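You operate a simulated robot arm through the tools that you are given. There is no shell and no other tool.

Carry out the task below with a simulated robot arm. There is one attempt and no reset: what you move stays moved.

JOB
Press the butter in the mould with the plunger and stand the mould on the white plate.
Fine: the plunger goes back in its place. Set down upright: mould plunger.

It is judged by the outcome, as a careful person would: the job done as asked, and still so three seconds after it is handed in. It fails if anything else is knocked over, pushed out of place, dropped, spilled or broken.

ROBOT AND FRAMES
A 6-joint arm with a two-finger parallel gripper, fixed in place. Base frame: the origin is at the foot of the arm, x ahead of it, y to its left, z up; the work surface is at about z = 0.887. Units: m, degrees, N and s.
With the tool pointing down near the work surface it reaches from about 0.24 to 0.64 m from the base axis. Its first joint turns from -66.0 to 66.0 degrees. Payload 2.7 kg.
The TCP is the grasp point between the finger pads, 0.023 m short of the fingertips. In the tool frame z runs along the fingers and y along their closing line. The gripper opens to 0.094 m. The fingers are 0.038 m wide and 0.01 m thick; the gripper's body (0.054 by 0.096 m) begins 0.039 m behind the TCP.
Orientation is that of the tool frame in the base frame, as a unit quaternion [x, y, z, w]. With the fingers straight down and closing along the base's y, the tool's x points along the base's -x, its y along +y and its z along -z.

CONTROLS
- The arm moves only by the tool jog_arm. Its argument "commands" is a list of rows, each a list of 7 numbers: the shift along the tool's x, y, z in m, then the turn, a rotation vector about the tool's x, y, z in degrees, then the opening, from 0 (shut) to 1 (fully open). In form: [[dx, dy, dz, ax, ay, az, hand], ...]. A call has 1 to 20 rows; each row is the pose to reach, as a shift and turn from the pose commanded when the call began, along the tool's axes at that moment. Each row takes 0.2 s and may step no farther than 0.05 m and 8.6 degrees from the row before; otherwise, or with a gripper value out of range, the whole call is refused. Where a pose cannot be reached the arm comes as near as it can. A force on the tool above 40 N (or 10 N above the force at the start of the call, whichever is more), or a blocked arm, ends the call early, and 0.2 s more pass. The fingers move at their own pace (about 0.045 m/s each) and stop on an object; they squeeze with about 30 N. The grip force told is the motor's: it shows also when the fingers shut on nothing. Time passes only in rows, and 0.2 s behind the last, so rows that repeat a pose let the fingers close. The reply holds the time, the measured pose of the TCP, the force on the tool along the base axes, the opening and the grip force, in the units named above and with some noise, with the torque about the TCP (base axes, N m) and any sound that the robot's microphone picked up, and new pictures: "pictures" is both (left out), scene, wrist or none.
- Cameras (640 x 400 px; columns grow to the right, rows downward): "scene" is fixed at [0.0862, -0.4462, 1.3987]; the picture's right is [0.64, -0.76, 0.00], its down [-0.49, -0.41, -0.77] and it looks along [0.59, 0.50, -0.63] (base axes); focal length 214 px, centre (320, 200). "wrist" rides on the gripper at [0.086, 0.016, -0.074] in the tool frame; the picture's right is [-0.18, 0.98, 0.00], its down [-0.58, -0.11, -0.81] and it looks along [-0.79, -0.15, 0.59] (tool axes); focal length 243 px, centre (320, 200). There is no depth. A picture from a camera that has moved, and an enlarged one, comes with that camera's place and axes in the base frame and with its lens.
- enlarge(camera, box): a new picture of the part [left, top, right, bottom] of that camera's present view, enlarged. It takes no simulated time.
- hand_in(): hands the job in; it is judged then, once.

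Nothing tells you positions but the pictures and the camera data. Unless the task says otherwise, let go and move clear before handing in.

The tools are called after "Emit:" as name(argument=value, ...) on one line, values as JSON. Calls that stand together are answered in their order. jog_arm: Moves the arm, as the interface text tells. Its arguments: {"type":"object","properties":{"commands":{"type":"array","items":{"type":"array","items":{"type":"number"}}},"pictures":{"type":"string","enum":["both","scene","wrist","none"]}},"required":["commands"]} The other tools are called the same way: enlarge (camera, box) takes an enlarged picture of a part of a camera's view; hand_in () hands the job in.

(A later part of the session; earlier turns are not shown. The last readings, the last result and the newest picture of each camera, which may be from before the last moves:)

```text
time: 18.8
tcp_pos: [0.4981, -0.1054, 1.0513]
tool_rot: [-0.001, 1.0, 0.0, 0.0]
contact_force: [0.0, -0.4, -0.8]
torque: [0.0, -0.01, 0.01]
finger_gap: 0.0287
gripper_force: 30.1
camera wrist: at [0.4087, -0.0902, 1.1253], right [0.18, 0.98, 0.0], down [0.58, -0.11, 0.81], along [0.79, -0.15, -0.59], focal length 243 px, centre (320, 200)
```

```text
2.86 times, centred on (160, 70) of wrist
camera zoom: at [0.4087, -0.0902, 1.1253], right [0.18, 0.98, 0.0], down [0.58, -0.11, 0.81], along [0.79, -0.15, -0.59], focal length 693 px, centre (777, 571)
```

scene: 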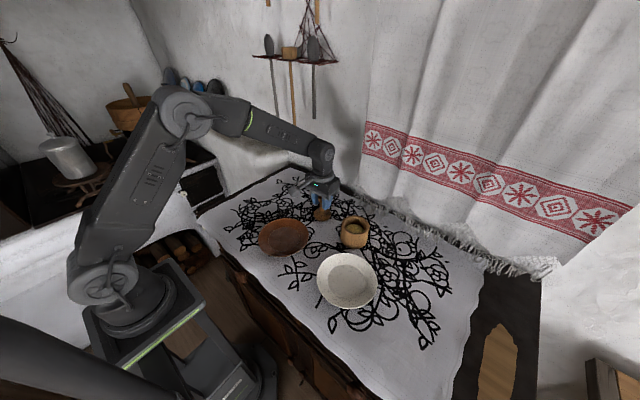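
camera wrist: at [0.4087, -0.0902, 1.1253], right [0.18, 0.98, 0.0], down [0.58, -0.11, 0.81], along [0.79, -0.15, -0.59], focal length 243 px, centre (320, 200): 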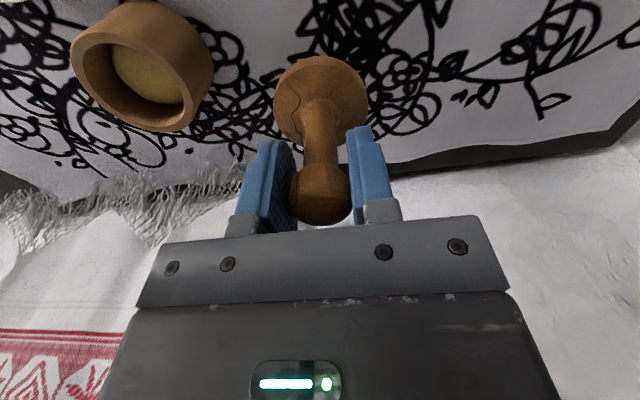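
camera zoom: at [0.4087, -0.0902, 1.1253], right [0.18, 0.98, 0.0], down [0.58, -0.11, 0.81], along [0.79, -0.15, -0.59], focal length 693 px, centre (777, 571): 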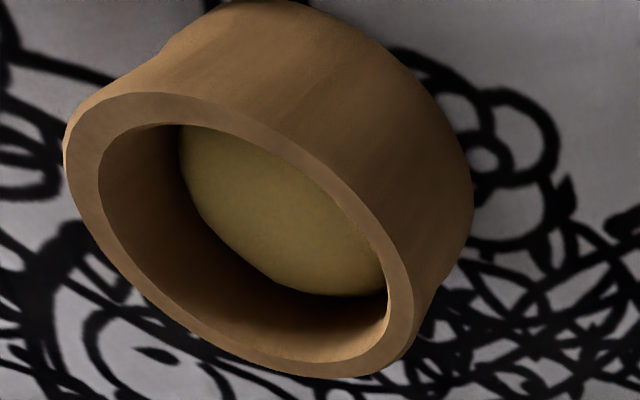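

The plunger hangs straight with no slip. Now I'll move it over the mould, by about -0.015 in x and -0.1375 in y.

Emit:
jog_arm(commands=[[0.0005, -0.004, 0, 0, 0, 0, 0], [0.0013, -0.012, 0, 0, 0, 0, 0], [0.0022, -0.02, 0, 0, 0, 0, 0], [0.0031, -0.028, 0, 0, 0, 0, 0], [0.0039, -0.036, 0, 0, 0, 0, 0], [0.0048, -0.044, 0, 0, 0, 0, 0], [0.0057, -0.052, 0, 0, 0, 0, 0], [0.0065, -0.06, 0, 0, 0, 0, 0], [0.0074, -0.068, 0, 0, 0, 0, 0], [0.0083, -0.076, 0, 0, 0, 0, 0], [0.0092, -0.084, 0, 0, 0, 0, 0], [0.01, -0.092, 0, 0, 0, 0, 0], [0.0109, -0.1, 0, 0, 0, 0, 0], [0.0118, -0.108, 0, 0, 0, 0, 0], [0.0126, -0.116, 0, 0, 0, 0, 0], [0.0135, -0.124, 0, 0, 0, 0, 0], [0.0143, -0.131, 0, 0, 0, 0, 0], [0.0148, -0.1355, 0, 0, 0, 0, 0], [0.015, -0.1375, 0, 0, 0, 0, 0], [0.015, -0.1375, 0, 0, 0, 0, 0]])

Emit:
enlarge(camera="wrist", box=[220, 0, 420, 160])

Emit:
enlarge(camera="scene", box=[320, 180, 390, 260])

```text
time: 23.0
tcp_pos: [0.4822, -0.2436, 1.0505]
tool_rot: [0.0, 1.0, 0.0, 0.0]
contact_force: [0.4, -0.3, -1.2]
torque: [0.05, -0.01, -0.01]
finger_gap: 0.029
gripper_force: 29.9
camera wrist: at [0.394, -0.2281, 1.1252], right [0.18, 0.98, 0.0], down [0.58, -0.11, 0.81], along [0.79, -0.15, -0.59], focal length 243 px, centre (320, 200)
```

scene: 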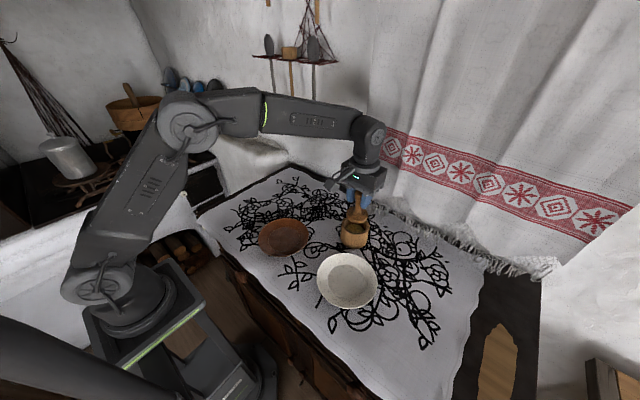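
wrist: 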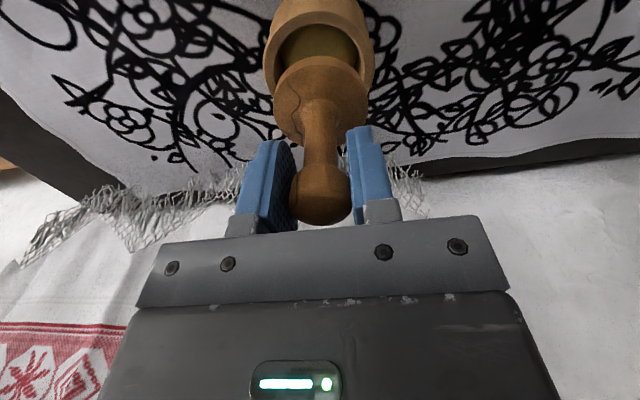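

```text
2.50 times, centred on (320, 80) of wrist
camera zoom: at [0.394, -0.2281, 1.1252], right [0.18, 0.98, 0.0], down [0.58, -0.11, 0.81], along [0.79, -0.15, -0.59], focal length 606 px, centre (320, 500)
```

zoom: 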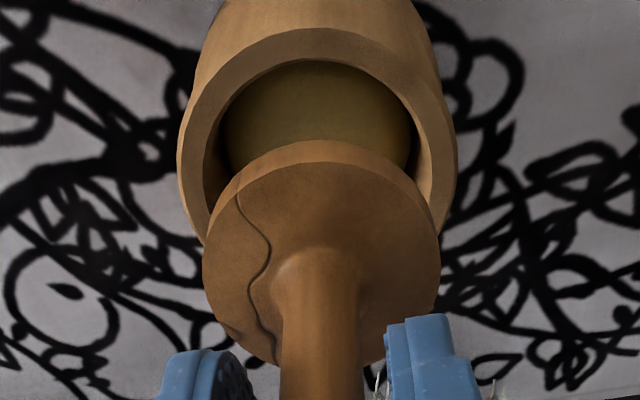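

```text
5.00 times, centred on (355, 220) of scene
camera zoom: at [0.0862, -0.4462, 1.3987], right [0.64, -0.76, 0.0], down [-0.49, -0.41, -0.77], along [0.59, 0.5, -0.63], focal length 1072 px, centre (145, 100)
```

zoom: 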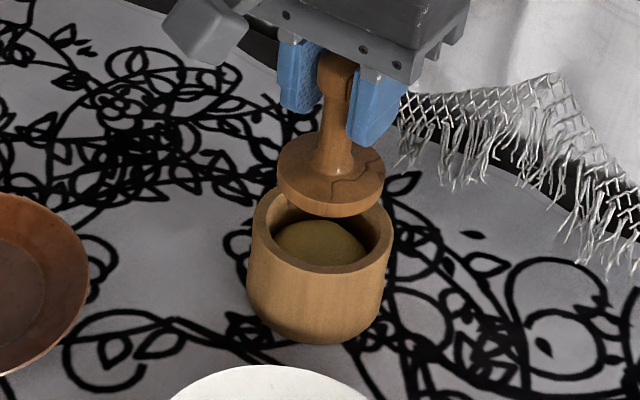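

Emit:
enlarge(camera="scene", box=[335, 195, 375, 245])

Emit:
enlarge(camera="wrist", box=[255, 0, 385, 110])

```text
8.00 times, centred on (355, 220) of scene
camera zoom: at [0.0862, -0.4462, 1.3987], right [0.64, -0.76, 0.0], down [-0.49, -0.41, -0.77], along [0.59, 0.5, -0.63], focal length 1716 px, centre (40, 40)
```

zoom: 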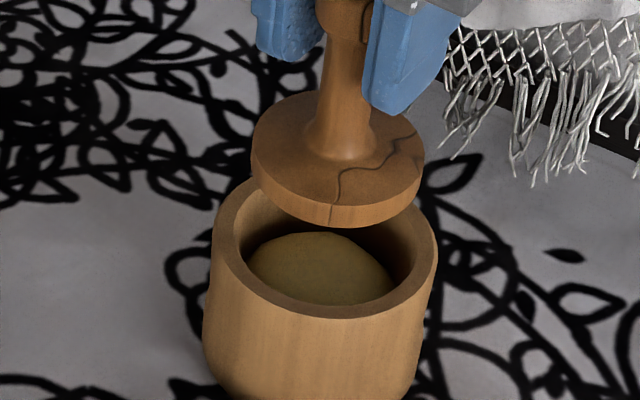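

```text
3.64 times, centred on (320, 55) of wrist
camera zoom: at [0.394, -0.2281, 1.1252], right [0.18, 0.98, 0.0], down [0.58, -0.11, 0.81], along [0.79, -0.15, -0.59], focal length 882 px, centre (320, 727)
```

zoom: 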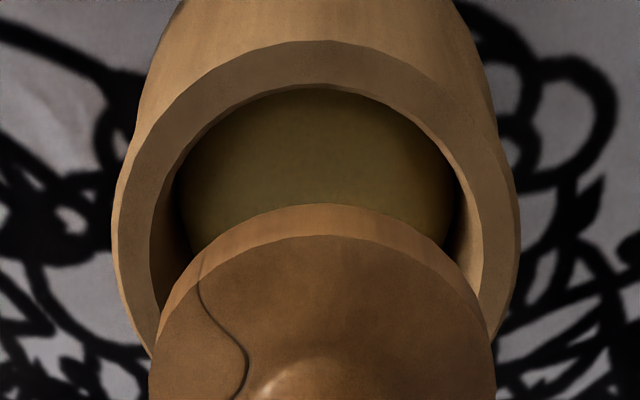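

The plunger disc is over the mould to within about 1 mm. I'll apply a small correction and lower it to just above the rim, then check again.

Emit:
jog_arm(commands=[[0.0005, -0.0006, 0.003, 0, 0, 0, 0], [0.0005, -0.0006, 0.007, 0, 0, 0, 0], [0.0005, -0.0006, 0.012, 0, 0, 0, 0], [0.0005, -0.0006, 0.017, 0, 0, 0, 0], [0.0005, -0.0006, 0.021, 0, 0, 0, 0], [0.0005, -0.0006, 0.024, 0, 0, 0, 0], [0.0005, -0.0006, 0.026, 0, 0, 0, 0], [0.0005, -0.0006, 0.026, 0, 0, 0, 0]], pictures="wrist")

Emit:
enlarge(camera="scene", box=[335, 200, 375, 250])

Emit:
enlarge(camera="wrist", box=[255, 10, 385, 120])

```text
time: 24.8
tcp_pos: [0.4818, -0.2434, 1.0247]
tool_rot: [0.0, 1.0, 0.0, 0.0]
contact_force: [-0.5, -0.8, -0.1]
torque: [0.0, 0.01, 0.03]
finger_gap: 0.0287
gripper_force: 30.1
camera wrist: at [0.3932, -0.2285, 1.0986], right [0.18, 0.98, 0.0], down [0.58, -0.11, 0.81], along [0.79, -0.15, -0.59], focal length 243 px, centre (320, 200)
```

wrist: 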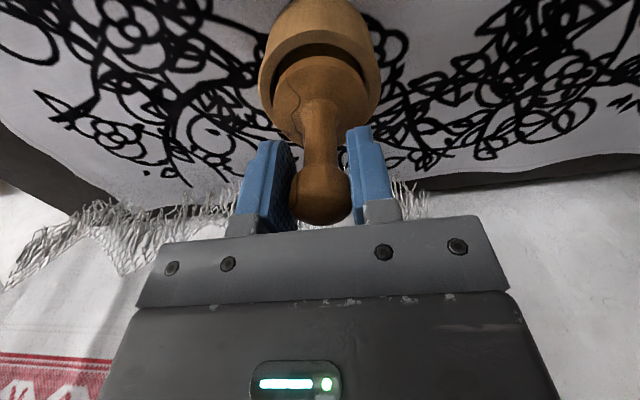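

```text
8.00 times, centred on (355, 225) of scene
camera zoom: at [0.0862, -0.4462, 1.3987], right [0.64, -0.76, 0.0], down [-0.49, -0.41, -0.77], along [0.59, 0.5, -0.63], focal length 1716 px, centre (40, 0)
```

zoom: 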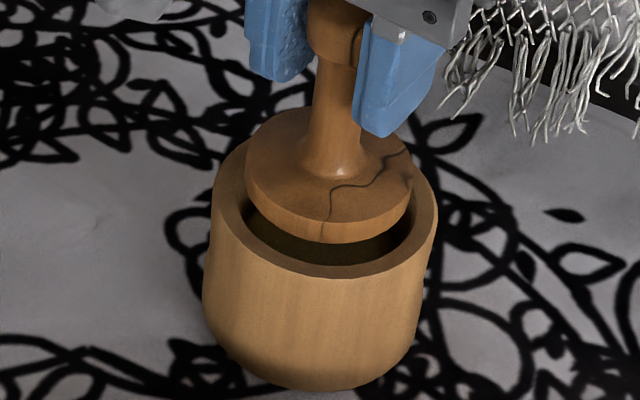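

```text
3.64 times, centred on (320, 65) of wrist
camera zoom: at [0.3932, -0.2285, 1.0986], right [0.18, 0.98, 0.0], down [0.58, -0.11, 0.81], along [0.79, -0.15, -0.59], focal length 882 px, centre (320, 691)
```

zoom: 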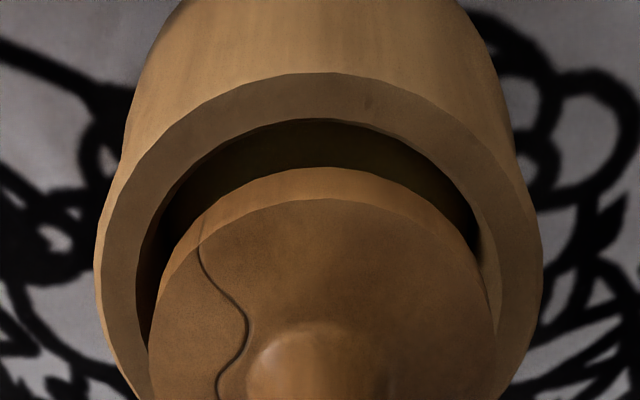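

Alignment is within 1 mm in both views. I'll lower it into the mouth of the mould, checking force.

Emit:
jog_arm(commands=[[0, -0.0004, 0.003, 0, 0, 0, 0], [0, -0.0004, 0.006, 0, 0, 0, 0], [0, -0.0004, 0.009, 0, 0, 0, 0], [0, -0.0004, 0.012, 0, 0, 0, 0]], pictures="wrist")

Emit:
enlarge(camera="scene", box=[335, 200, 375, 250])

Emit:
enlarge(camera="wrist", box=[255, 10, 385, 120])

```text
time: 25.8
tcp_pos: [0.4825, -0.2445, 1.0117]
tool_rot: [0.0, 1.0, 0.0, -0.001]
contact_force: [0.4, -0.3, -0.5]
torque: [-0.03, 0.02, -0.02]
finger_gap: 0.0289
gripper_force: 29.9
camera wrist: at [0.3936, -0.2288, 1.0867], right [0.18, 0.98, 0.0], down [0.58, -0.11, 0.81], along [0.79, -0.15, -0.59], focal length 243 px, centre (320, 200)
```

wrist: 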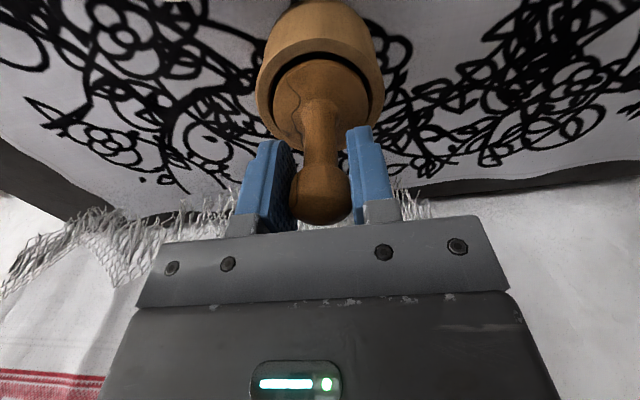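

```text
8.00 times, centred on (355, 225) of scene
camera zoom: at [0.0862, -0.4462, 1.3987], right [0.64, -0.76, 0.0], down [-0.49, -0.41, -0.77], along [0.59, 0.5, -0.63], focal length 1716 px, centre (40, 0)
```

zoom: 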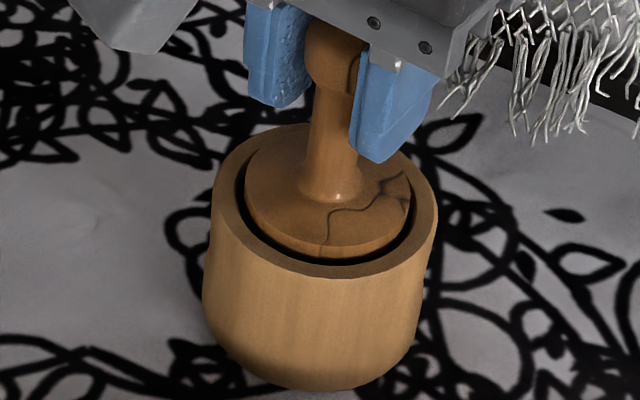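

```text
3.64 times, centred on (320, 65) of wrist
camera zoom: at [0.3936, -0.2288, 1.0867], right [0.18, 0.98, 0.0], down [0.58, -0.11, 0.81], along [0.79, -0.15, -0.59], focal length 882 px, centre (320, 691)
```

zoom: 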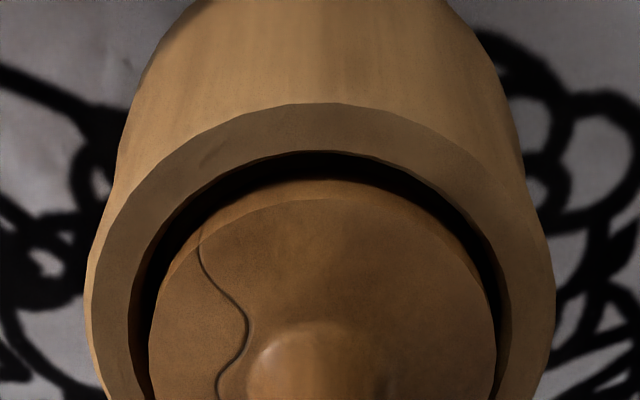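

The disc is inside the mouth without contact. I'll go on down slowly until I feel the butter.

Emit:
jog_arm(commands=[[0, -0.0004, 0.002, 0, 0, 0, 0], [0, -0.0004, 0.004, 0, 0, 0, 0], [0, -0.0004, 0.006, 0, 0, 0, 0], [0, -0.0004, 0.008, 0, 0, 0, 0], [0, -0.0004, 0.01, 0, 0, 0, 0]], pictures="wrist")

Emit:
enlarge(camera="scene", box=[335, 200, 375, 250])

```text
time: 27.0
tcp_pos: [0.4821, -0.2446, 1.002]
tool_rot: [0.0, 1.0, 0.0, 0.0]
contact_force: [0.0, 0.4, -0.6]
torque: [-0.01, -0.05, 0.03]
finger_gap: 0.0291
gripper_force: 29.5
camera wrist: at [0.3932, -0.2291, 1.0769], right [0.18, 0.98, 0.0], down [0.58, -0.11, 0.81], along [0.79, -0.15, -0.59], focal length 243 px, centre (320, 200)
```

wrist: 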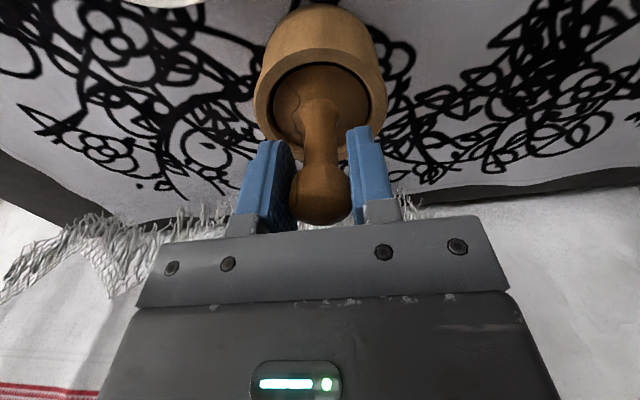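

```text
8.00 times, centred on (355, 225) of scene
camera zoom: at [0.0862, -0.4462, 1.3987], right [0.64, -0.76, 0.0], down [-0.49, -0.41, -0.77], along [0.59, 0.5, -0.63], focal length 1716 px, centre (40, 0)
```

zoom: 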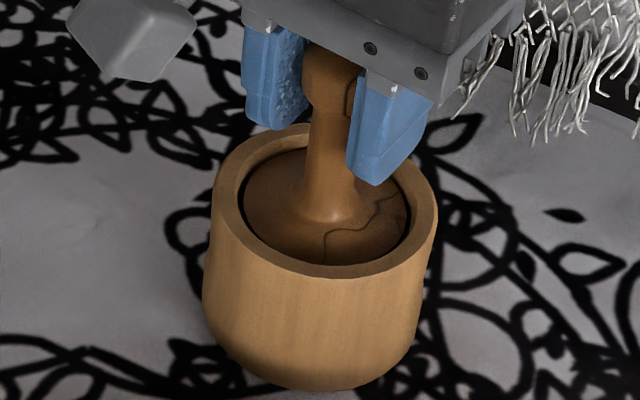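

Emit:
jog_arm(commands=[[0, 0, 0.002, 0, 0, 0, 0], [0, 0, 0.004, 0, 0, 0, 0], [0, 0, 0.006, 0, 0, 0, 0], [0, 0, 0.008, 0, 0, 0, 0]], pictures="wrist")

```text
time: 28.0
tcp_pos: [0.4816, -0.2435, 0.9947]
tool_rot: [0.0, 1.0, 0.0, 0.0]
contact_force: [-0.3, -1.3, -0.7]
torque: [0.0, 0.01, -0.01]
finger_gap: 0.0291
gripper_force: 29.8
camera wrist: at [0.3934, -0.2291, 1.0689], right [0.18, 0.98, 0.0], down [0.58, -0.11, 0.81], along [0.79, -0.15, -0.59], focal length 243 px, centre (320, 200)
```

wrist: 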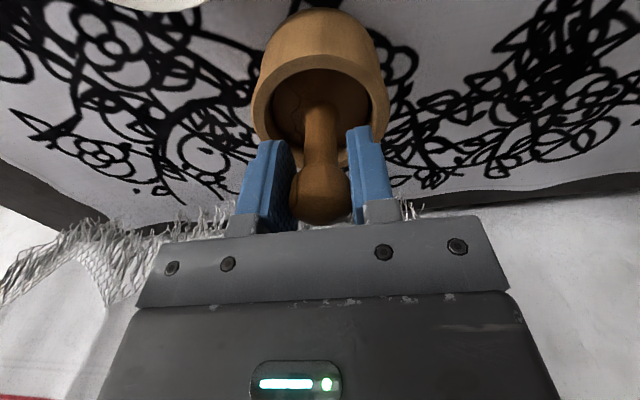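

Emit:
jog_arm(commands=[[0, 0, 0.0015, 0, 0, 0, 0], [0, 0, 0.003, 0, 0, 0, 0], [0, 0, 0.0045, 0, 0, 0, 0], [0, 0, 0.006, 0, 0, 0, 0]], pictures="wrist")

```text
time: 29.0
tcp_pos: [0.4814, -0.245, 0.9894]
tool_rot: [0.0, 1.0, 0.0, -0.001]
contact_force: [-0.3, 0.0, -0.6]
torque: [-0.01, -0.02, 0.02]
finger_gap: 0.029
gripper_force: 30.2
camera wrist: at [0.3934, -0.2293, 1.0628], right [0.18, 0.98, 0.0], down [0.58, -0.11, 0.81], along [0.79, -0.15, -0.59], focal length 243 px, centre (320, 200)
```

wrist: 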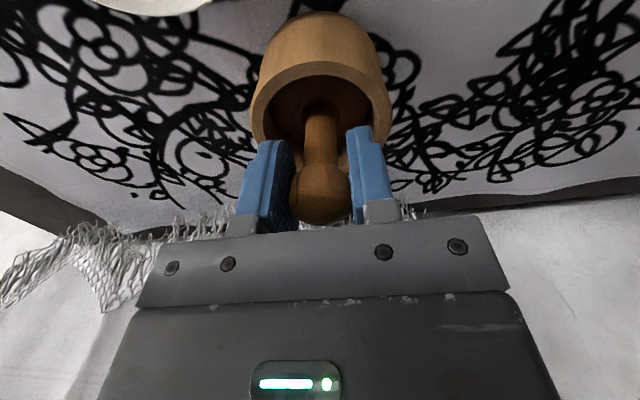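

Emit:
jog_arm(commands=[[0, 0, 0.001, 0, 0, 0, 0], [0, 0, 0.002, 0, 0, 0, 0], [0, 0, 0.003, 0, 0, 0, 0], [0, 0, 0.004, 0, 0, 0, 0], [0, 0, 0.005, 0, 0, 0, 0]], pictures="wrist")

Emit:
enlarge(camera="wrist", box=[220, 0, 420, 240])

Emit:
enlarge(camera="scene", box=[335, 190, 385, 250])

```text
time: 30.2
tcp_pos: [0.4822, -0.2439, 0.9835]
tool_rot: [0.0, 1.0, 0.0, 0.0]
contact_force: [-0.8, -0.5, -0.4]
torque: [-0.02, 0.02, 0.04]
finger_gap: 0.0289
gripper_force: 30.5
camera wrist: at [0.3935, -0.229, 1.0578], right [0.18, 0.98, 0.0], down [0.58, -0.11, 0.81], along [0.79, -0.15, -0.59], focal length 243 px, centre (320, 200)
```

wrist: 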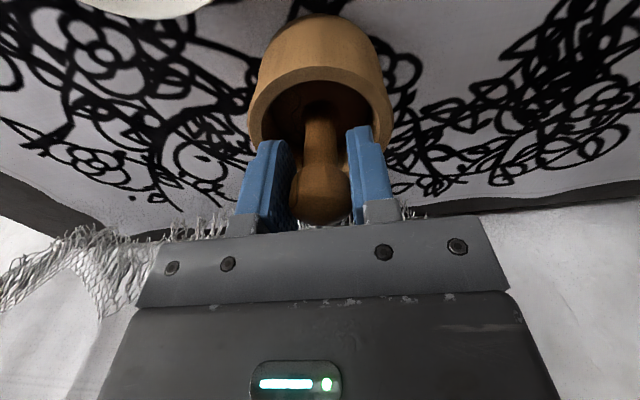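

```text
1.67 times, centred on (320, 120) of wrist
camera zoom: at [0.3935, -0.229, 1.0578], right [0.18, 0.98, 0.0], down [0.58, -0.11, 0.81], along [0.79, -0.15, -0.59], focal length 404 px, centre (320, 333)
```

zoom: 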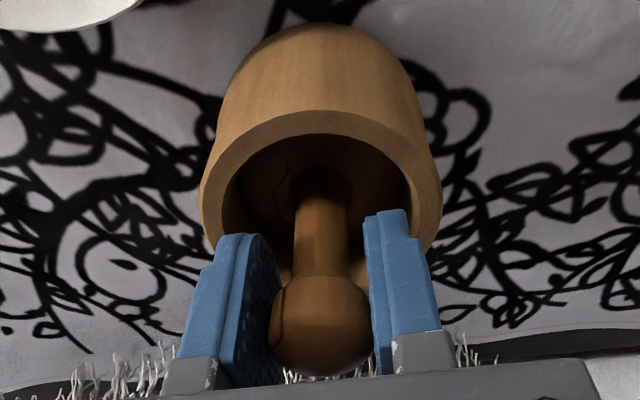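

```text
6.67 times, centred on (360, 220) of scene
camera zoom: at [0.0862, -0.4462, 1.3987], right [0.64, -0.76, 0.0], down [-0.49, -0.41, -0.77], along [0.59, 0.5, -0.63], focal length 1430 px, centre (53, 67)
```

zoom: 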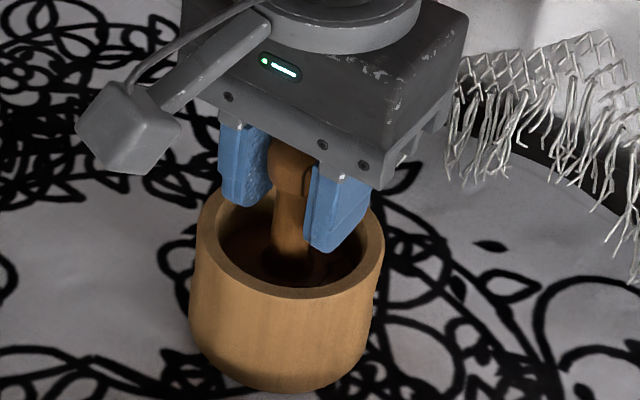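

Emit:
jog_arm(commands=[[0, 0, 0.001, 0, 0, 0, 0], [0, 0, 0.002, 0, 0, 0, 0], [0, 0, 0.003, 0, 0, 0, 0], [0, 0, 0.004, 0, 0, 0, 0], [0, 0, 0.005, 0, 0, 0, 0]], pictures="wrist")

Emit:
enlarge(camera="wrist", box=[220, 0, 420, 240])

Emit:
enlarge(camera="scene", box=[335, 190, 385, 250])

```text
time: 31.4
tcp_pos: [0.4826, -0.2446, 0.9813]
tool_rot: [0.001, 1.0, -0.002, 0.005]
contact_force: [-2.2, 2.5, 30.2]
torque: [0.27, -0.09, 0.03]
finger_gap: 0.0292
gripper_force: 29.9
camera wrist: at [0.3938, -0.229, 1.0557], right [0.18, 0.98, 0.0], down [0.57, -0.11, 0.81], along [0.8, -0.15, -0.58], focal length 243 px, centre (320, 200)
```

wrist: 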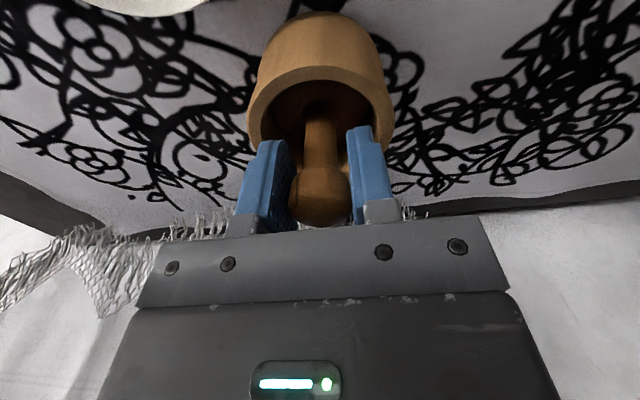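

```text
1.67 times, centred on (320, 120) of wrist
camera zoom: at [0.3938, -0.229, 1.0557], right [0.18, 0.98, 0.0], down [0.57, -0.11, 0.81], along [0.8, -0.15, -0.58], focal length 404 px, centre (320, 333)
```

zoom: 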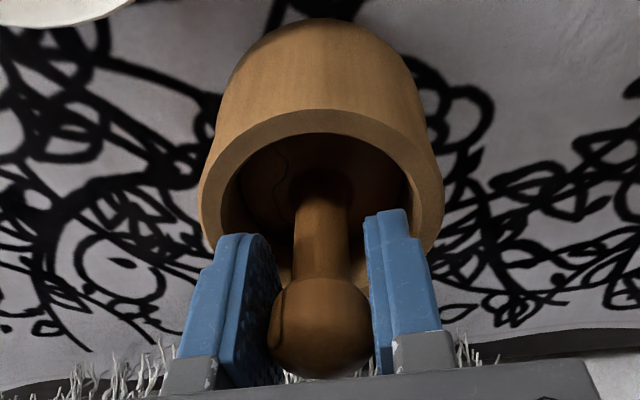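

```text
6.67 times, centred on (360, 220) of scene
camera zoom: at [0.0856, -0.4459, 1.3988], right [0.64, -0.76, 0.0], down [-0.48, -0.41, -0.77], along [0.59, 0.5, -0.63], focal length 1430 px, centre (53, 67)
```

zoom: 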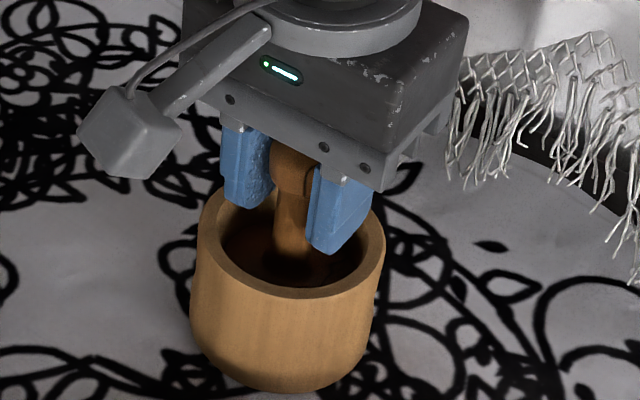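

The plunger is in contact with the butter at 30 N, with its bottom near z 0.91. I'll press slightly harder and hold.

Emit:
jog_arm(commands=[[0, 0, 0.0003, 0, 0, 0, 0], [0, 0, 0.0005, 0, 0, 0, 0], [0, 0, 0.0005, 0, 0, 0, 0], [0, 0, 0.0005, 0, 0, 0, 0], [0, 0, 0.0005, 0, 0, 0, 0]], pictures="wrist")

Emit:
enlarge(camera="wrist", box=[220, 0, 420, 240])

```text
time: 32.6
tcp_pos: [0.4822, -0.2446, 0.982]
tool_rot: [0.0, 1.0, -0.001, 0.003]
contact_force: [-0.4, 3.0, 29.1]
torque: [0.27, -0.24, 0.03]
finger_gap: 0.029
gripper_force: 30.5
camera wrist: at [0.3939, -0.2293, 1.0553], right [0.18, 0.98, 0.0], down [0.58, -0.11, 0.81], along [0.8, -0.15, -0.59], focal length 243 px, centre (320, 200)
```

wrist: 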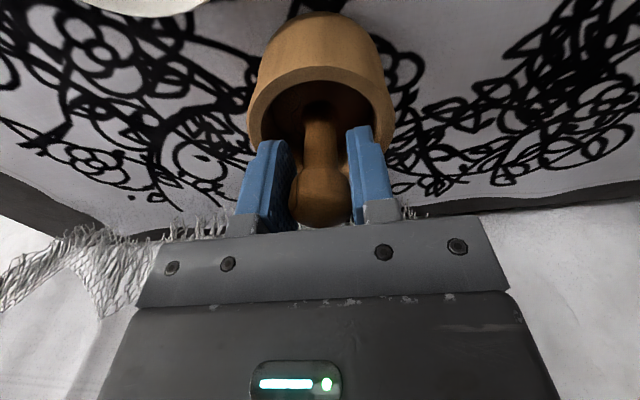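

```text
1.67 times, centred on (320, 120) of wrist
camera zoom: at [0.3939, -0.2293, 1.0553], right [0.18, 0.98, 0.0], down [0.58, -0.11, 0.81], along [0.8, -0.15, -0.59], focal length 404 px, centre (320, 333)
```

zoom: 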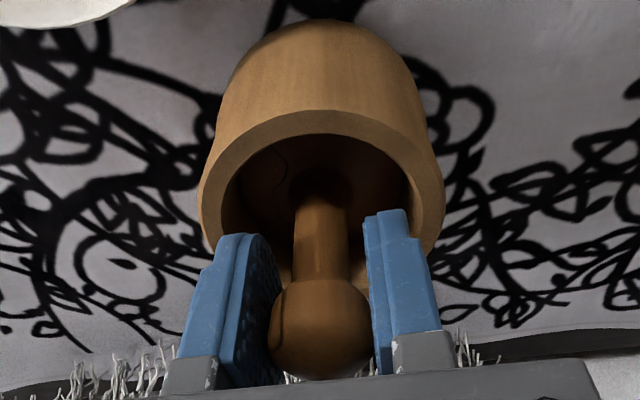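

The force levels off near 30 N, which looks like the friction limit of the grip. I'll lift the plunger slowly out and look at the butter.

Emit:
jog_arm(commands=[[0, 0, -0.001, 0, 0, 0, 0], [0, 0, -0.003, 0, 0, 0, 0], [0, 0, -0.006, 0, 0, 0, 0], [0, 0, -0.01, 0, 0, 0, 0], [0, 0, -0.014, 0, 0, 0, 0], [0, 0, -0.018, 0, 0, 0, 0]], pictures="wrist")

Emit:
enlarge(camera="scene", box=[335, 190, 385, 250])

Emit:
enlarge(camera="wrist", box=[220, 0, 420, 240])

```text
time: 34.0
tcp_pos: [0.4821, -0.2443, 0.9953]
tool_rot: [0.0, 1.0, 0.0, 0.0]
contact_force: [0.8, 0.1, -0.3]
torque: [0.03, 0.0, -0.02]
finger_gap: 0.0291
gripper_force: 30.0
camera wrist: at [0.3934, -0.2293, 1.0702], right [0.18, 0.98, 0.0], down [0.58, -0.11, 0.81], along [0.79, -0.15, -0.59], focal length 243 px, centre (320, 200)
```

wrist: 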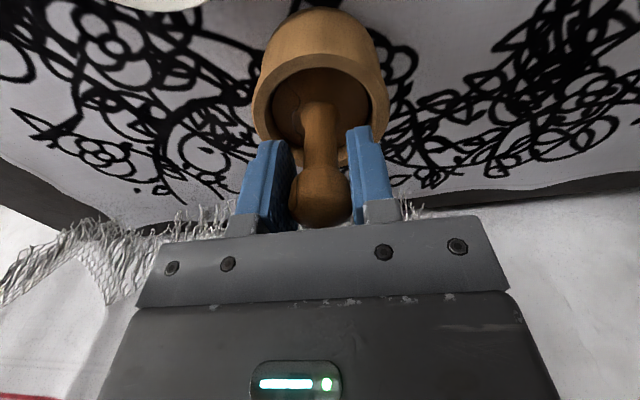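

```text
6.67 times, centred on (360, 220) of scene
camera zoom: at [0.0862, -0.4462, 1.3987], right [0.64, -0.76, 0.0], down [-0.49, -0.41, -0.77], along [0.59, 0.5, -0.63], focal length 1430 px, centre (53, 67)
```

zoom: 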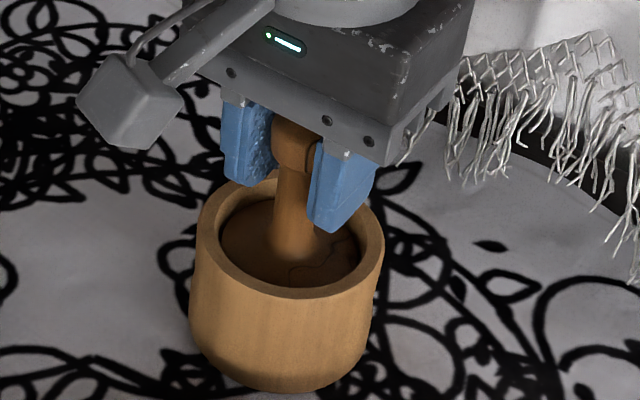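

```text
1.67 times, centred on (320, 120) of wrist
camera zoom: at [0.3934, -0.2293, 1.0702], right [0.18, 0.98, 0.0], down [0.58, -0.11, 0.81], along [0.79, -0.15, -0.59], focal length 404 px, centre (320, 333)
```

zoom: 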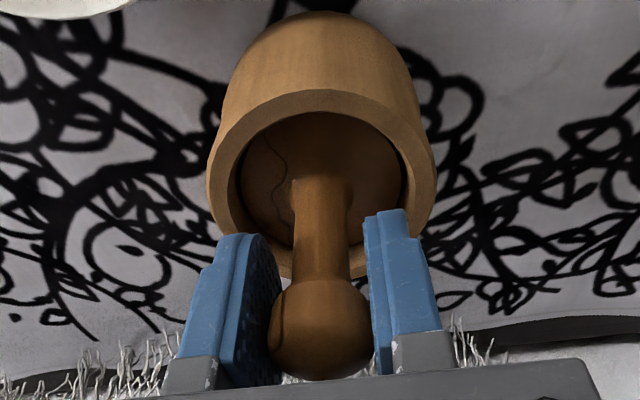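

It is lifting cleanly with no slip and the mould is still in place. I'll raise it clear of the rim.

Emit:
jog_arm(commands=[[0, 0, -0.004, 0, 0, 0, 0], [0, 0, -0.008, 0, 0, 0, 0], [0, 0, -0.013, 0, 0, 0, 0], [0, 0, -0.018, 0, 0, 0, 0], [0, 0, -0.023, 0, 0, 0, 0], [0, 0, -0.028, 0, 0, 0, 0], [0, 0, -0.033, 0, 0, 0, 0], [0, 0, -0.038, 0, 0, 0, 0], [0, 0, -0.043, 0, 0, 0, 0], [0, 0, -0.048, 0, 0, 0, 0], [0, 0, -0.053, 0, 0, 0, 0], [0, 0, -0.058, 0, 0, 0, 0], [0, 0, -0.06, 0, 0, 0, 0]], pictures="both")

Emit:
enlarge(camera="scene", box=[330, 205, 380, 255])

Emit:
enlarge(camera="wrist", box=[220, 0, 420, 240])

```text
time: 36.8
tcp_pos: [0.4822, -0.2438, 1.0548]
tool_rot: [0.0, 1.0, 0.001, 0.0]
contact_force: [-0.6, 0.3, 0.2]
torque: [0.02, 0.01, -0.02]
finger_gap: 0.0288
gripper_force: 29.9
camera wrist: at [0.3936, -0.2293, 1.1306], right [0.18, 0.98, 0.0], down [0.58, -0.11, 0.81], along [0.79, -0.15, -0.59], focal length 243 px, centre (320, 200)
```

scene: 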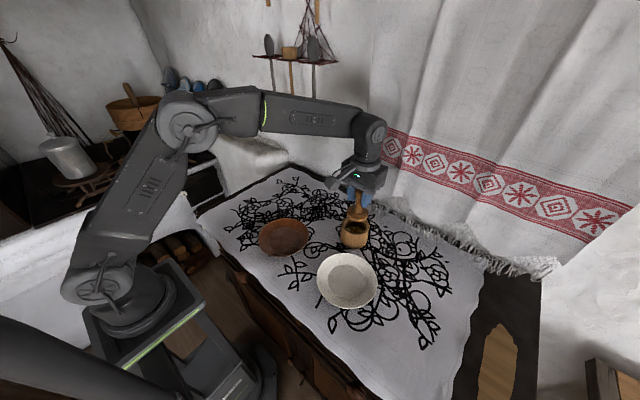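
wrist: 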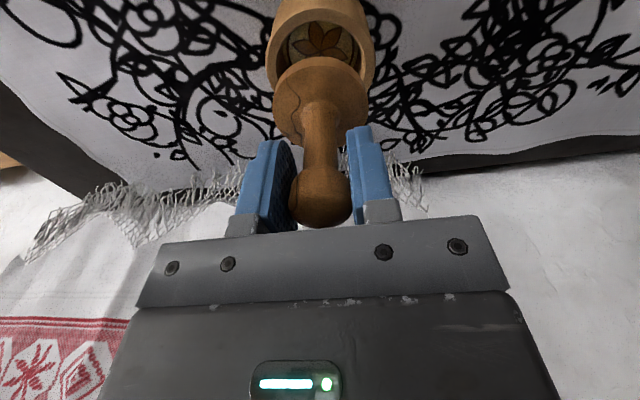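

```text
8.00 times, centred on (355, 230) of scene
camera zoom: at [0.0862, -0.4462, 1.3987], right [0.64, -0.76, 0.0], down [-0.49, -0.41, -0.77], along [0.59, 0.5, -0.63], focal length 1716 px, centre (40, -40)
```

zoom: 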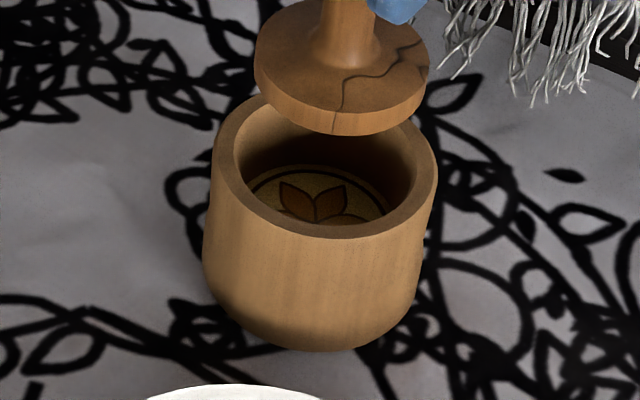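

```text
1.67 times, centred on (320, 120) of wrist
camera zoom: at [0.3936, -0.2293, 1.1306], right [0.18, 0.98, 0.0], down [0.58, -0.11, 0.81], along [0.79, -0.15, -0.59], focal length 404 px, centre (320, 333)
```

zoom: 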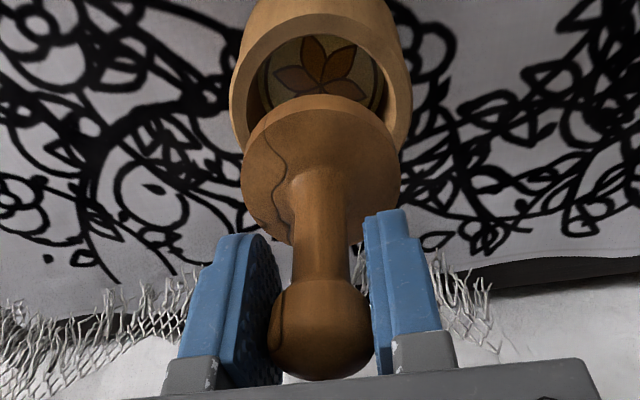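

The butter now carries the flower imprint, so the pressing is done. Next I'll carry the plunger back over its original place by reversing the sideways move.

Emit:
jog_arm(commands=[[-0.0005, 0.004, 0, 0, 0, 0, 0], [-0.0013, 0.012, 0, 0, 0, 0, 0], [-0.0022, 0.02, 0, 0, 0, 0, 0], [-0.0031, 0.028, 0, 0, 0, 0, 0], [-0.004, 0.036, 0, 0, 0, 0, 0], [-0.0049, 0.044, 0, 0, 0, 0, 0], [-0.0058, 0.052, 0, 0, 0, 0, 0], [-0.0067, 0.06, 0, 0, 0, 0, 0], [-0.0076, 0.068, 0, 0, 0, 0, 0], [-0.0085, 0.076, 0, 0, 0, 0, 0], [-0.0094, 0.084, 0, 0, 0, 0, 0], [-0.0103, 0.092, 0, 0, 0, 0, 0], [-0.0112, 0.1, 0, 0, 0, 0, 0], [-0.012, 0.108, 0, 0, 0, 0, 0], [-0.0129, 0.116, 0, 0, 0, 0, 0], [-0.0138, 0.124, 0, 0, 0, 0, 0], [-0.0146, 0.131, 0, 0, 0, 0, 0], [-0.0152, 0.1362, 0, 0, 0, 0, 0], [-0.0155, 0.1389, 0, 0, 0, 0, 0], [-0.0155, 0.1389, 0, 0, 0, 0, 0]])

Emit:
enlarge(camera="scene", box=[330, 205, 380, 255])

Emit:
enlarge(camera="wrist", box=[60, 0, 260, 140])

Emit:
enlarge(camera="wrist", box=[220, 40, 420, 240])

```text
time: 41.0
tcp_pos: [0.4977, -0.1056, 1.0554]
tool_rot: [0.0, 1.0, 0.001, 0.001]
contact_force: [-0.1, -0.4, -0.5]
torque: [-0.01, -0.01, 0.02]
finger_gap: 0.0291
gripper_force: 30.0
camera wrist: at [0.4089, -0.09, 1.1307], right [0.18, 0.98, 0.0], down [0.58, -0.11, 0.81], along [0.79, -0.15, -0.59], focal length 243 px, centre (320, 200)
```

scene: 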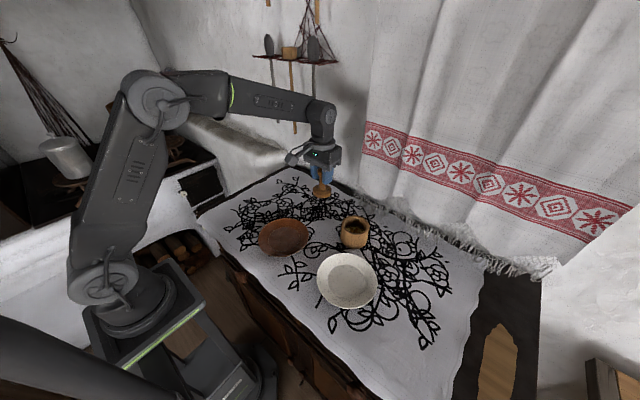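
wrist: 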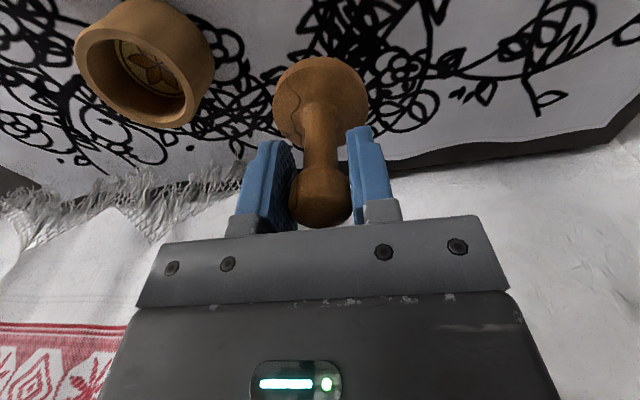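

```text
8.00 times, centred on (355, 230) of scene
camera zoom: at [0.0862, -0.4462, 1.3987], right [0.64, -0.76, 0.0], down [-0.49, -0.41, -0.77], along [0.59, 0.5, -0.63], focal length 1716 px, centre (40, -40)
```

zoom: 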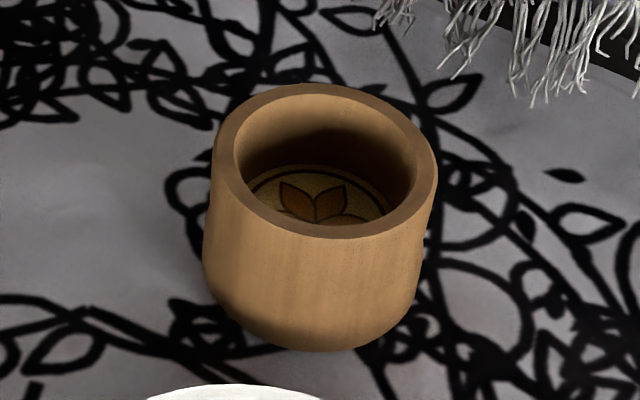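

```text
2.86 times, centred on (160, 70) of wrist
camera zoom: at [0.4089, -0.09, 1.1307], right [0.18, 0.98, 0.0], down [0.58, -0.11, 0.81], along [0.79, -0.15, -0.59], focal length 693 px, centre (777, 571)
```

zoom: 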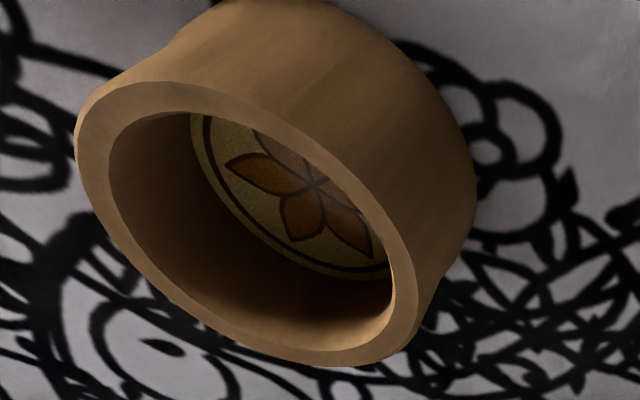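

```text
2.00 times, centred on (320, 140) of wrist
camera zoom: at [0.4089, -0.09, 1.1307], right [0.18, 0.98, 0.0], down [0.58, -0.11, 0.81], along [0.79, -0.15, -0.59], focal length 485 px, centre (320, 320)
```

zoom: 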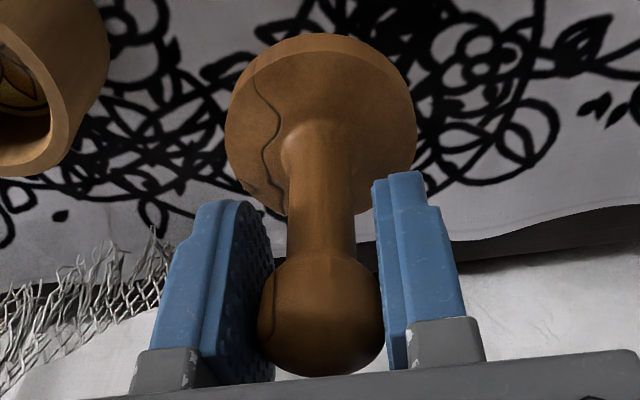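

The mould hasn't moved and the plunger hangs straight above its original place. I'll lower it to near the table.

Emit:
jog_arm(commands=[[0, 0, 0.004, 0, 0, 0, 0], [0, 0, 0.01, 0, 0, 0, 0], [0, 0, 0.016, 0, 0, 0, 0], [0, 0, 0.022, 0, 0, 0, 0], [0, 0, 0.028, 0, 0, 0, 0], [0, 0, 0.034, 0, 0, 0, 0], [0, 0, 0.04, 0, 0, 0, 0], [0, 0, 0.046, 0, 0, 0, 0], [0, 0, 0.052, 0, 0, 0, 0], [0, 0, 0.058, 0, 0, 0, 0], [0, 0, 0.064, 0, 0, 0, 0], [0, 0, 0.07, 0, 0, 0, 0], [0, 0, 0.076, 0, 0, 0, 0], [0, 0, 0.082, 0, 0, 0, 0], [0, 0, 0.087, 0, 0, 0, 0], [0, 0, 0.091, 0, 0, 0, 0], [0, 0, 0.093, 0, 0, 0, 0]], pictures="wrist")

Emit:
enlarge(camera="scene", box=[300, 180, 345, 230])

```text
time: 44.6
tcp_pos: [0.4975, -0.1048, 0.9625]
tool_rot: [0.0, 1.0, 0.0, 0.0]
contact_force: [-0.5, -0.3, 0.2]
torque: [0.01, 0.01, 0.02]
finger_gap: 0.0288
gripper_force: 29.9
camera wrist: at [0.409, -0.0902, 1.0374], right [0.18, 0.98, 0.0], down [0.58, -0.11, 0.81], along [0.79, -0.15, -0.59], focal length 243 px, centre (320, 200)
```

wrist: 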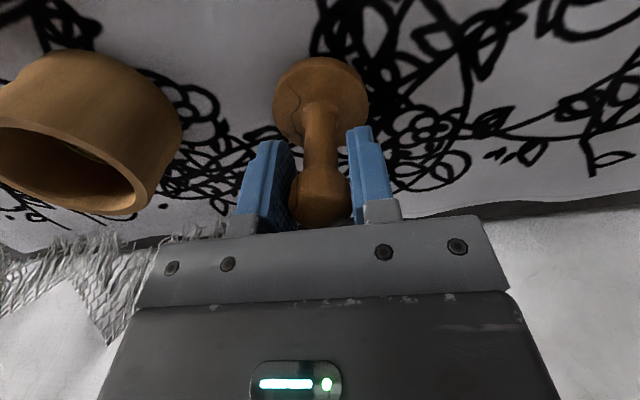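

```text
8.00 times, centred on (322, 205) of scene
camera zoom: at [0.0862, -0.4462, 1.3987], right [0.64, -0.76, 0.0], down [-0.49, -0.41, -0.77], along [0.59, 0.5, -0.63], focal length 1716 px, centre (300, 160)
```

zoom: 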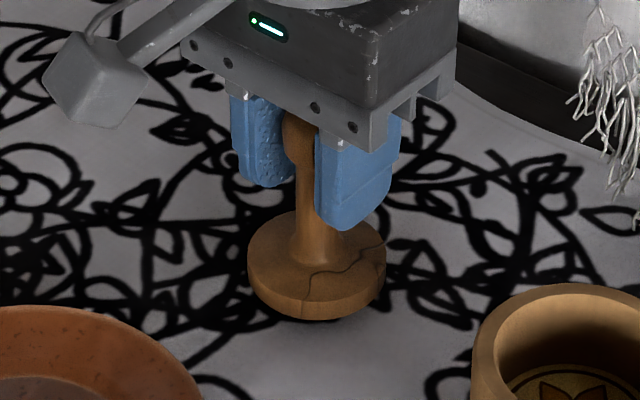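

Only a few millimetres are left above the cloth. I'll go down in 1 mm steps, watching the force.

Emit:
jog_arm(commands=[[0, 0, 0.001, 0, 0, 0, 0], [0, 0, 0.002, 0, 0, 0, 0], [0, 0, 0.003, 0, 0, 0, 0], [0, 0, 0.004, 0, 0, 0, 0], [0, 0, 0.005, 0, 0, 0, 0]], pictures="none")

Emit:
enlarge(camera="scene", box=[300, 180, 345, 230])

```text
time: 45.8
tcp_pos: [0.4977, -0.1061, 0.9595]
tool_rot: [0.0, 1.0, 0.0, 0.0]
contact_force: [0.1, -0.5, -0.8]
torque: [0.0, 0.04, 0.04]
finger_gap: 0.0285
gripper_force: 29.9
```

```text
8.00 times, centred on (322, 205) of scene
camera zoom: at [0.0862, -0.4462, 1.3987], right [0.64, -0.76, 0.0], down [-0.49, -0.41, -0.77], along [0.59, 0.5, -0.63], focal length 1716 px, centre (300, 160)
```

zoom: 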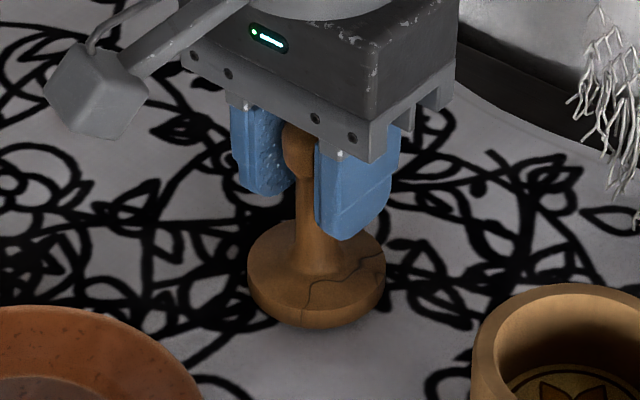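

Emit:
jog_arm(commands=[[0, 0, 0.0008, 0, 0, 0, 0], [0, 0, 0.0016, 0, 0, 0, 0], [0, 0, 0.0022, 0, 0, 0, 0], [0, 0, 0.0022, 0, 0, 0, 0]], pictures="none")

Emit:
enlarge(camera="scene", box=[300, 180, 345, 230])

```text
time: 46.8
tcp_pos: [0.4968, -0.1049, 0.9554]
tool_rot: [0.001, 1.0, -0.001, -0.001]
contact_force: [-0.2, -0.7, -0.2]
torque: [0.03, -0.01, -0.01]
finger_gap: 0.029
gripper_force: 29.8
```

```text
8.00 times, centred on (322, 205) of scene
camera zoom: at [0.0862, -0.4462, 1.3987], right [0.64, -0.76, 0.0], down [-0.49, -0.41, -0.77], along [0.59, 0.5, -0.63], focal length 1716 px, centre (300, 160)
```

zoom: 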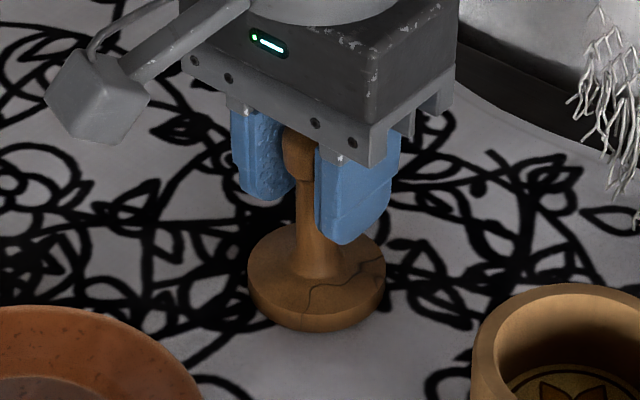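

Emit:
jog_arm(commands=[[0, 0, 0.0004, 0, 0, 0, 0], [0, 0, 0.0008, 0, 0, 0, 0], [0, 0, 0.0012, 0, 0, 0, 0], [0, 0, 0.0012, 0, 0, 0, 0]], pictures="none")

```text
time: 47.8
tcp_pos: [0.4977, -0.105, 0.9555]
tool_rot: [-0.001, 1.0, 0.0, 0.001]
contact_force: [-4.9, 0.8, 9.9]
torque: [0.19, 0.06, 0.08]
finger_gap: 0.0289
gripper_force: 30.1
```

The plunger is touching down on the table at 10 N. I'll ease off slightly and open the fingers gently.

Emit:
jog_arm(commands=[[0, 0, -0.0008, 0, 0, 0, 0], [0, 0, -0.001, 0, 0, 0, 0.3], [0, 0, -0.001, 0, 0, 0, 0.36], [0, 0, -0.001, 0, 0, 0, 0.45], [0, 0, -0.001, 0, 0, 0, 0.55], [0, 0, -0.001, 0, 0, 0, 0.6], [0, 0, -0.001, 0, 0, 0, 0.6]])

Emit:
enlarge(camera="wrist", box=[220, 40, 420, 240])

Emit:
enlarge(camera="scene", box=[300, 180, 345, 230])

```text
time: 49.4
tcp_pos: [0.4966, -0.1056, 0.9555]
tool_rot: [0.0, 1.0, 0.0, 0.0]
contact_force: [-0.5, 0.0, 0.8]
torque: [0.01, -0.01, 0.02]
finger_gap: 0.0566
gripper_force: 0.0
camera wrist: at [0.4091, -0.0901, 1.0303], right [0.18, 0.98, 0.0], down [0.58, -0.11, 0.81], along [0.79, -0.15, -0.59], focal length 243 px, centre (320, 200)
```

scene: 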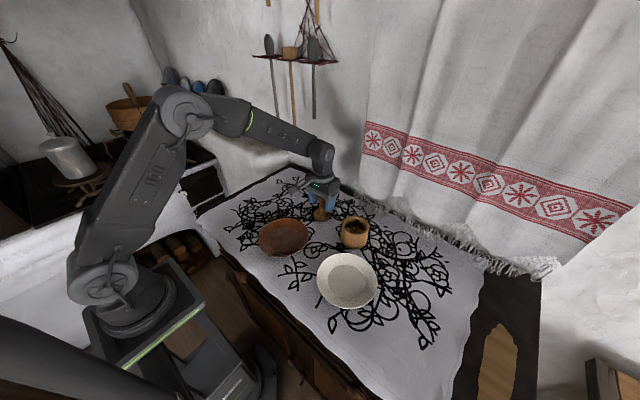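
wrist: 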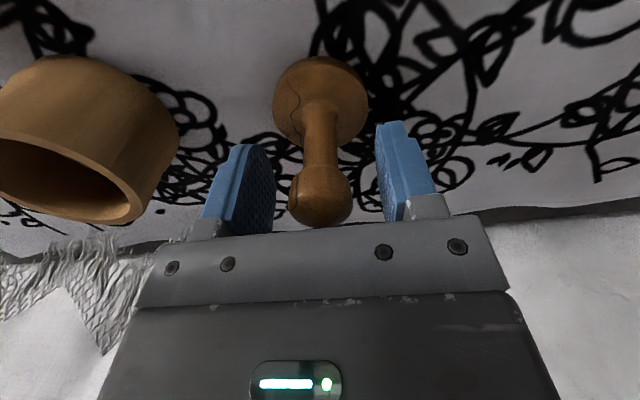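

```text
2.00 times, centred on (320, 140) of wrist
camera zoom: at [0.4091, -0.0901, 1.0303], right [0.18, 0.98, 0.0], down [0.58, -0.11, 0.81], along [0.79, -0.15, -0.59], focal length 485 px, centre (320, 320)
```

zoom: 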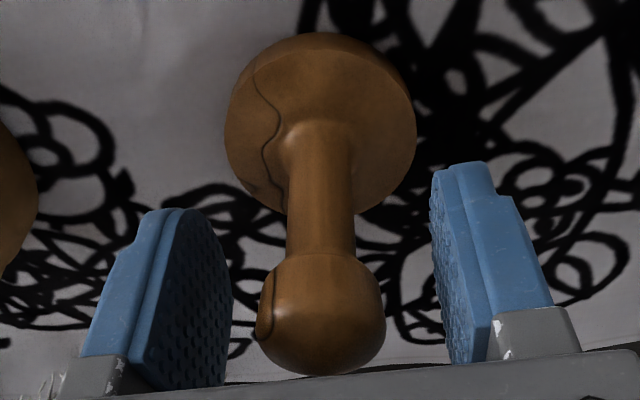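

```text
8.00 times, centred on (322, 205) of scene
camera zoom: at [0.0862, -0.4462, 1.3987], right [0.64, -0.76, 0.0], down [-0.49, -0.41, -0.77], along [0.59, 0.5, -0.63], focal length 1716 px, centre (300, 160)
```

zoom: 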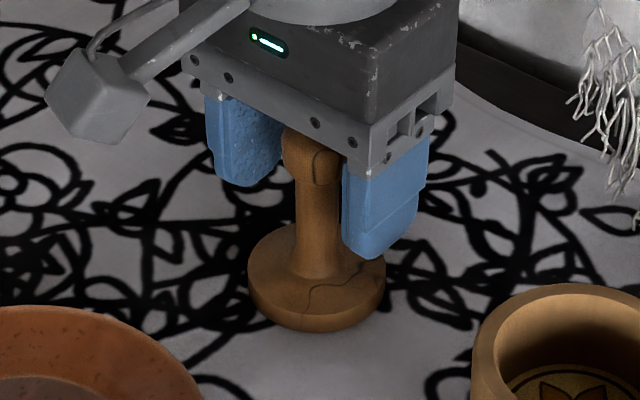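

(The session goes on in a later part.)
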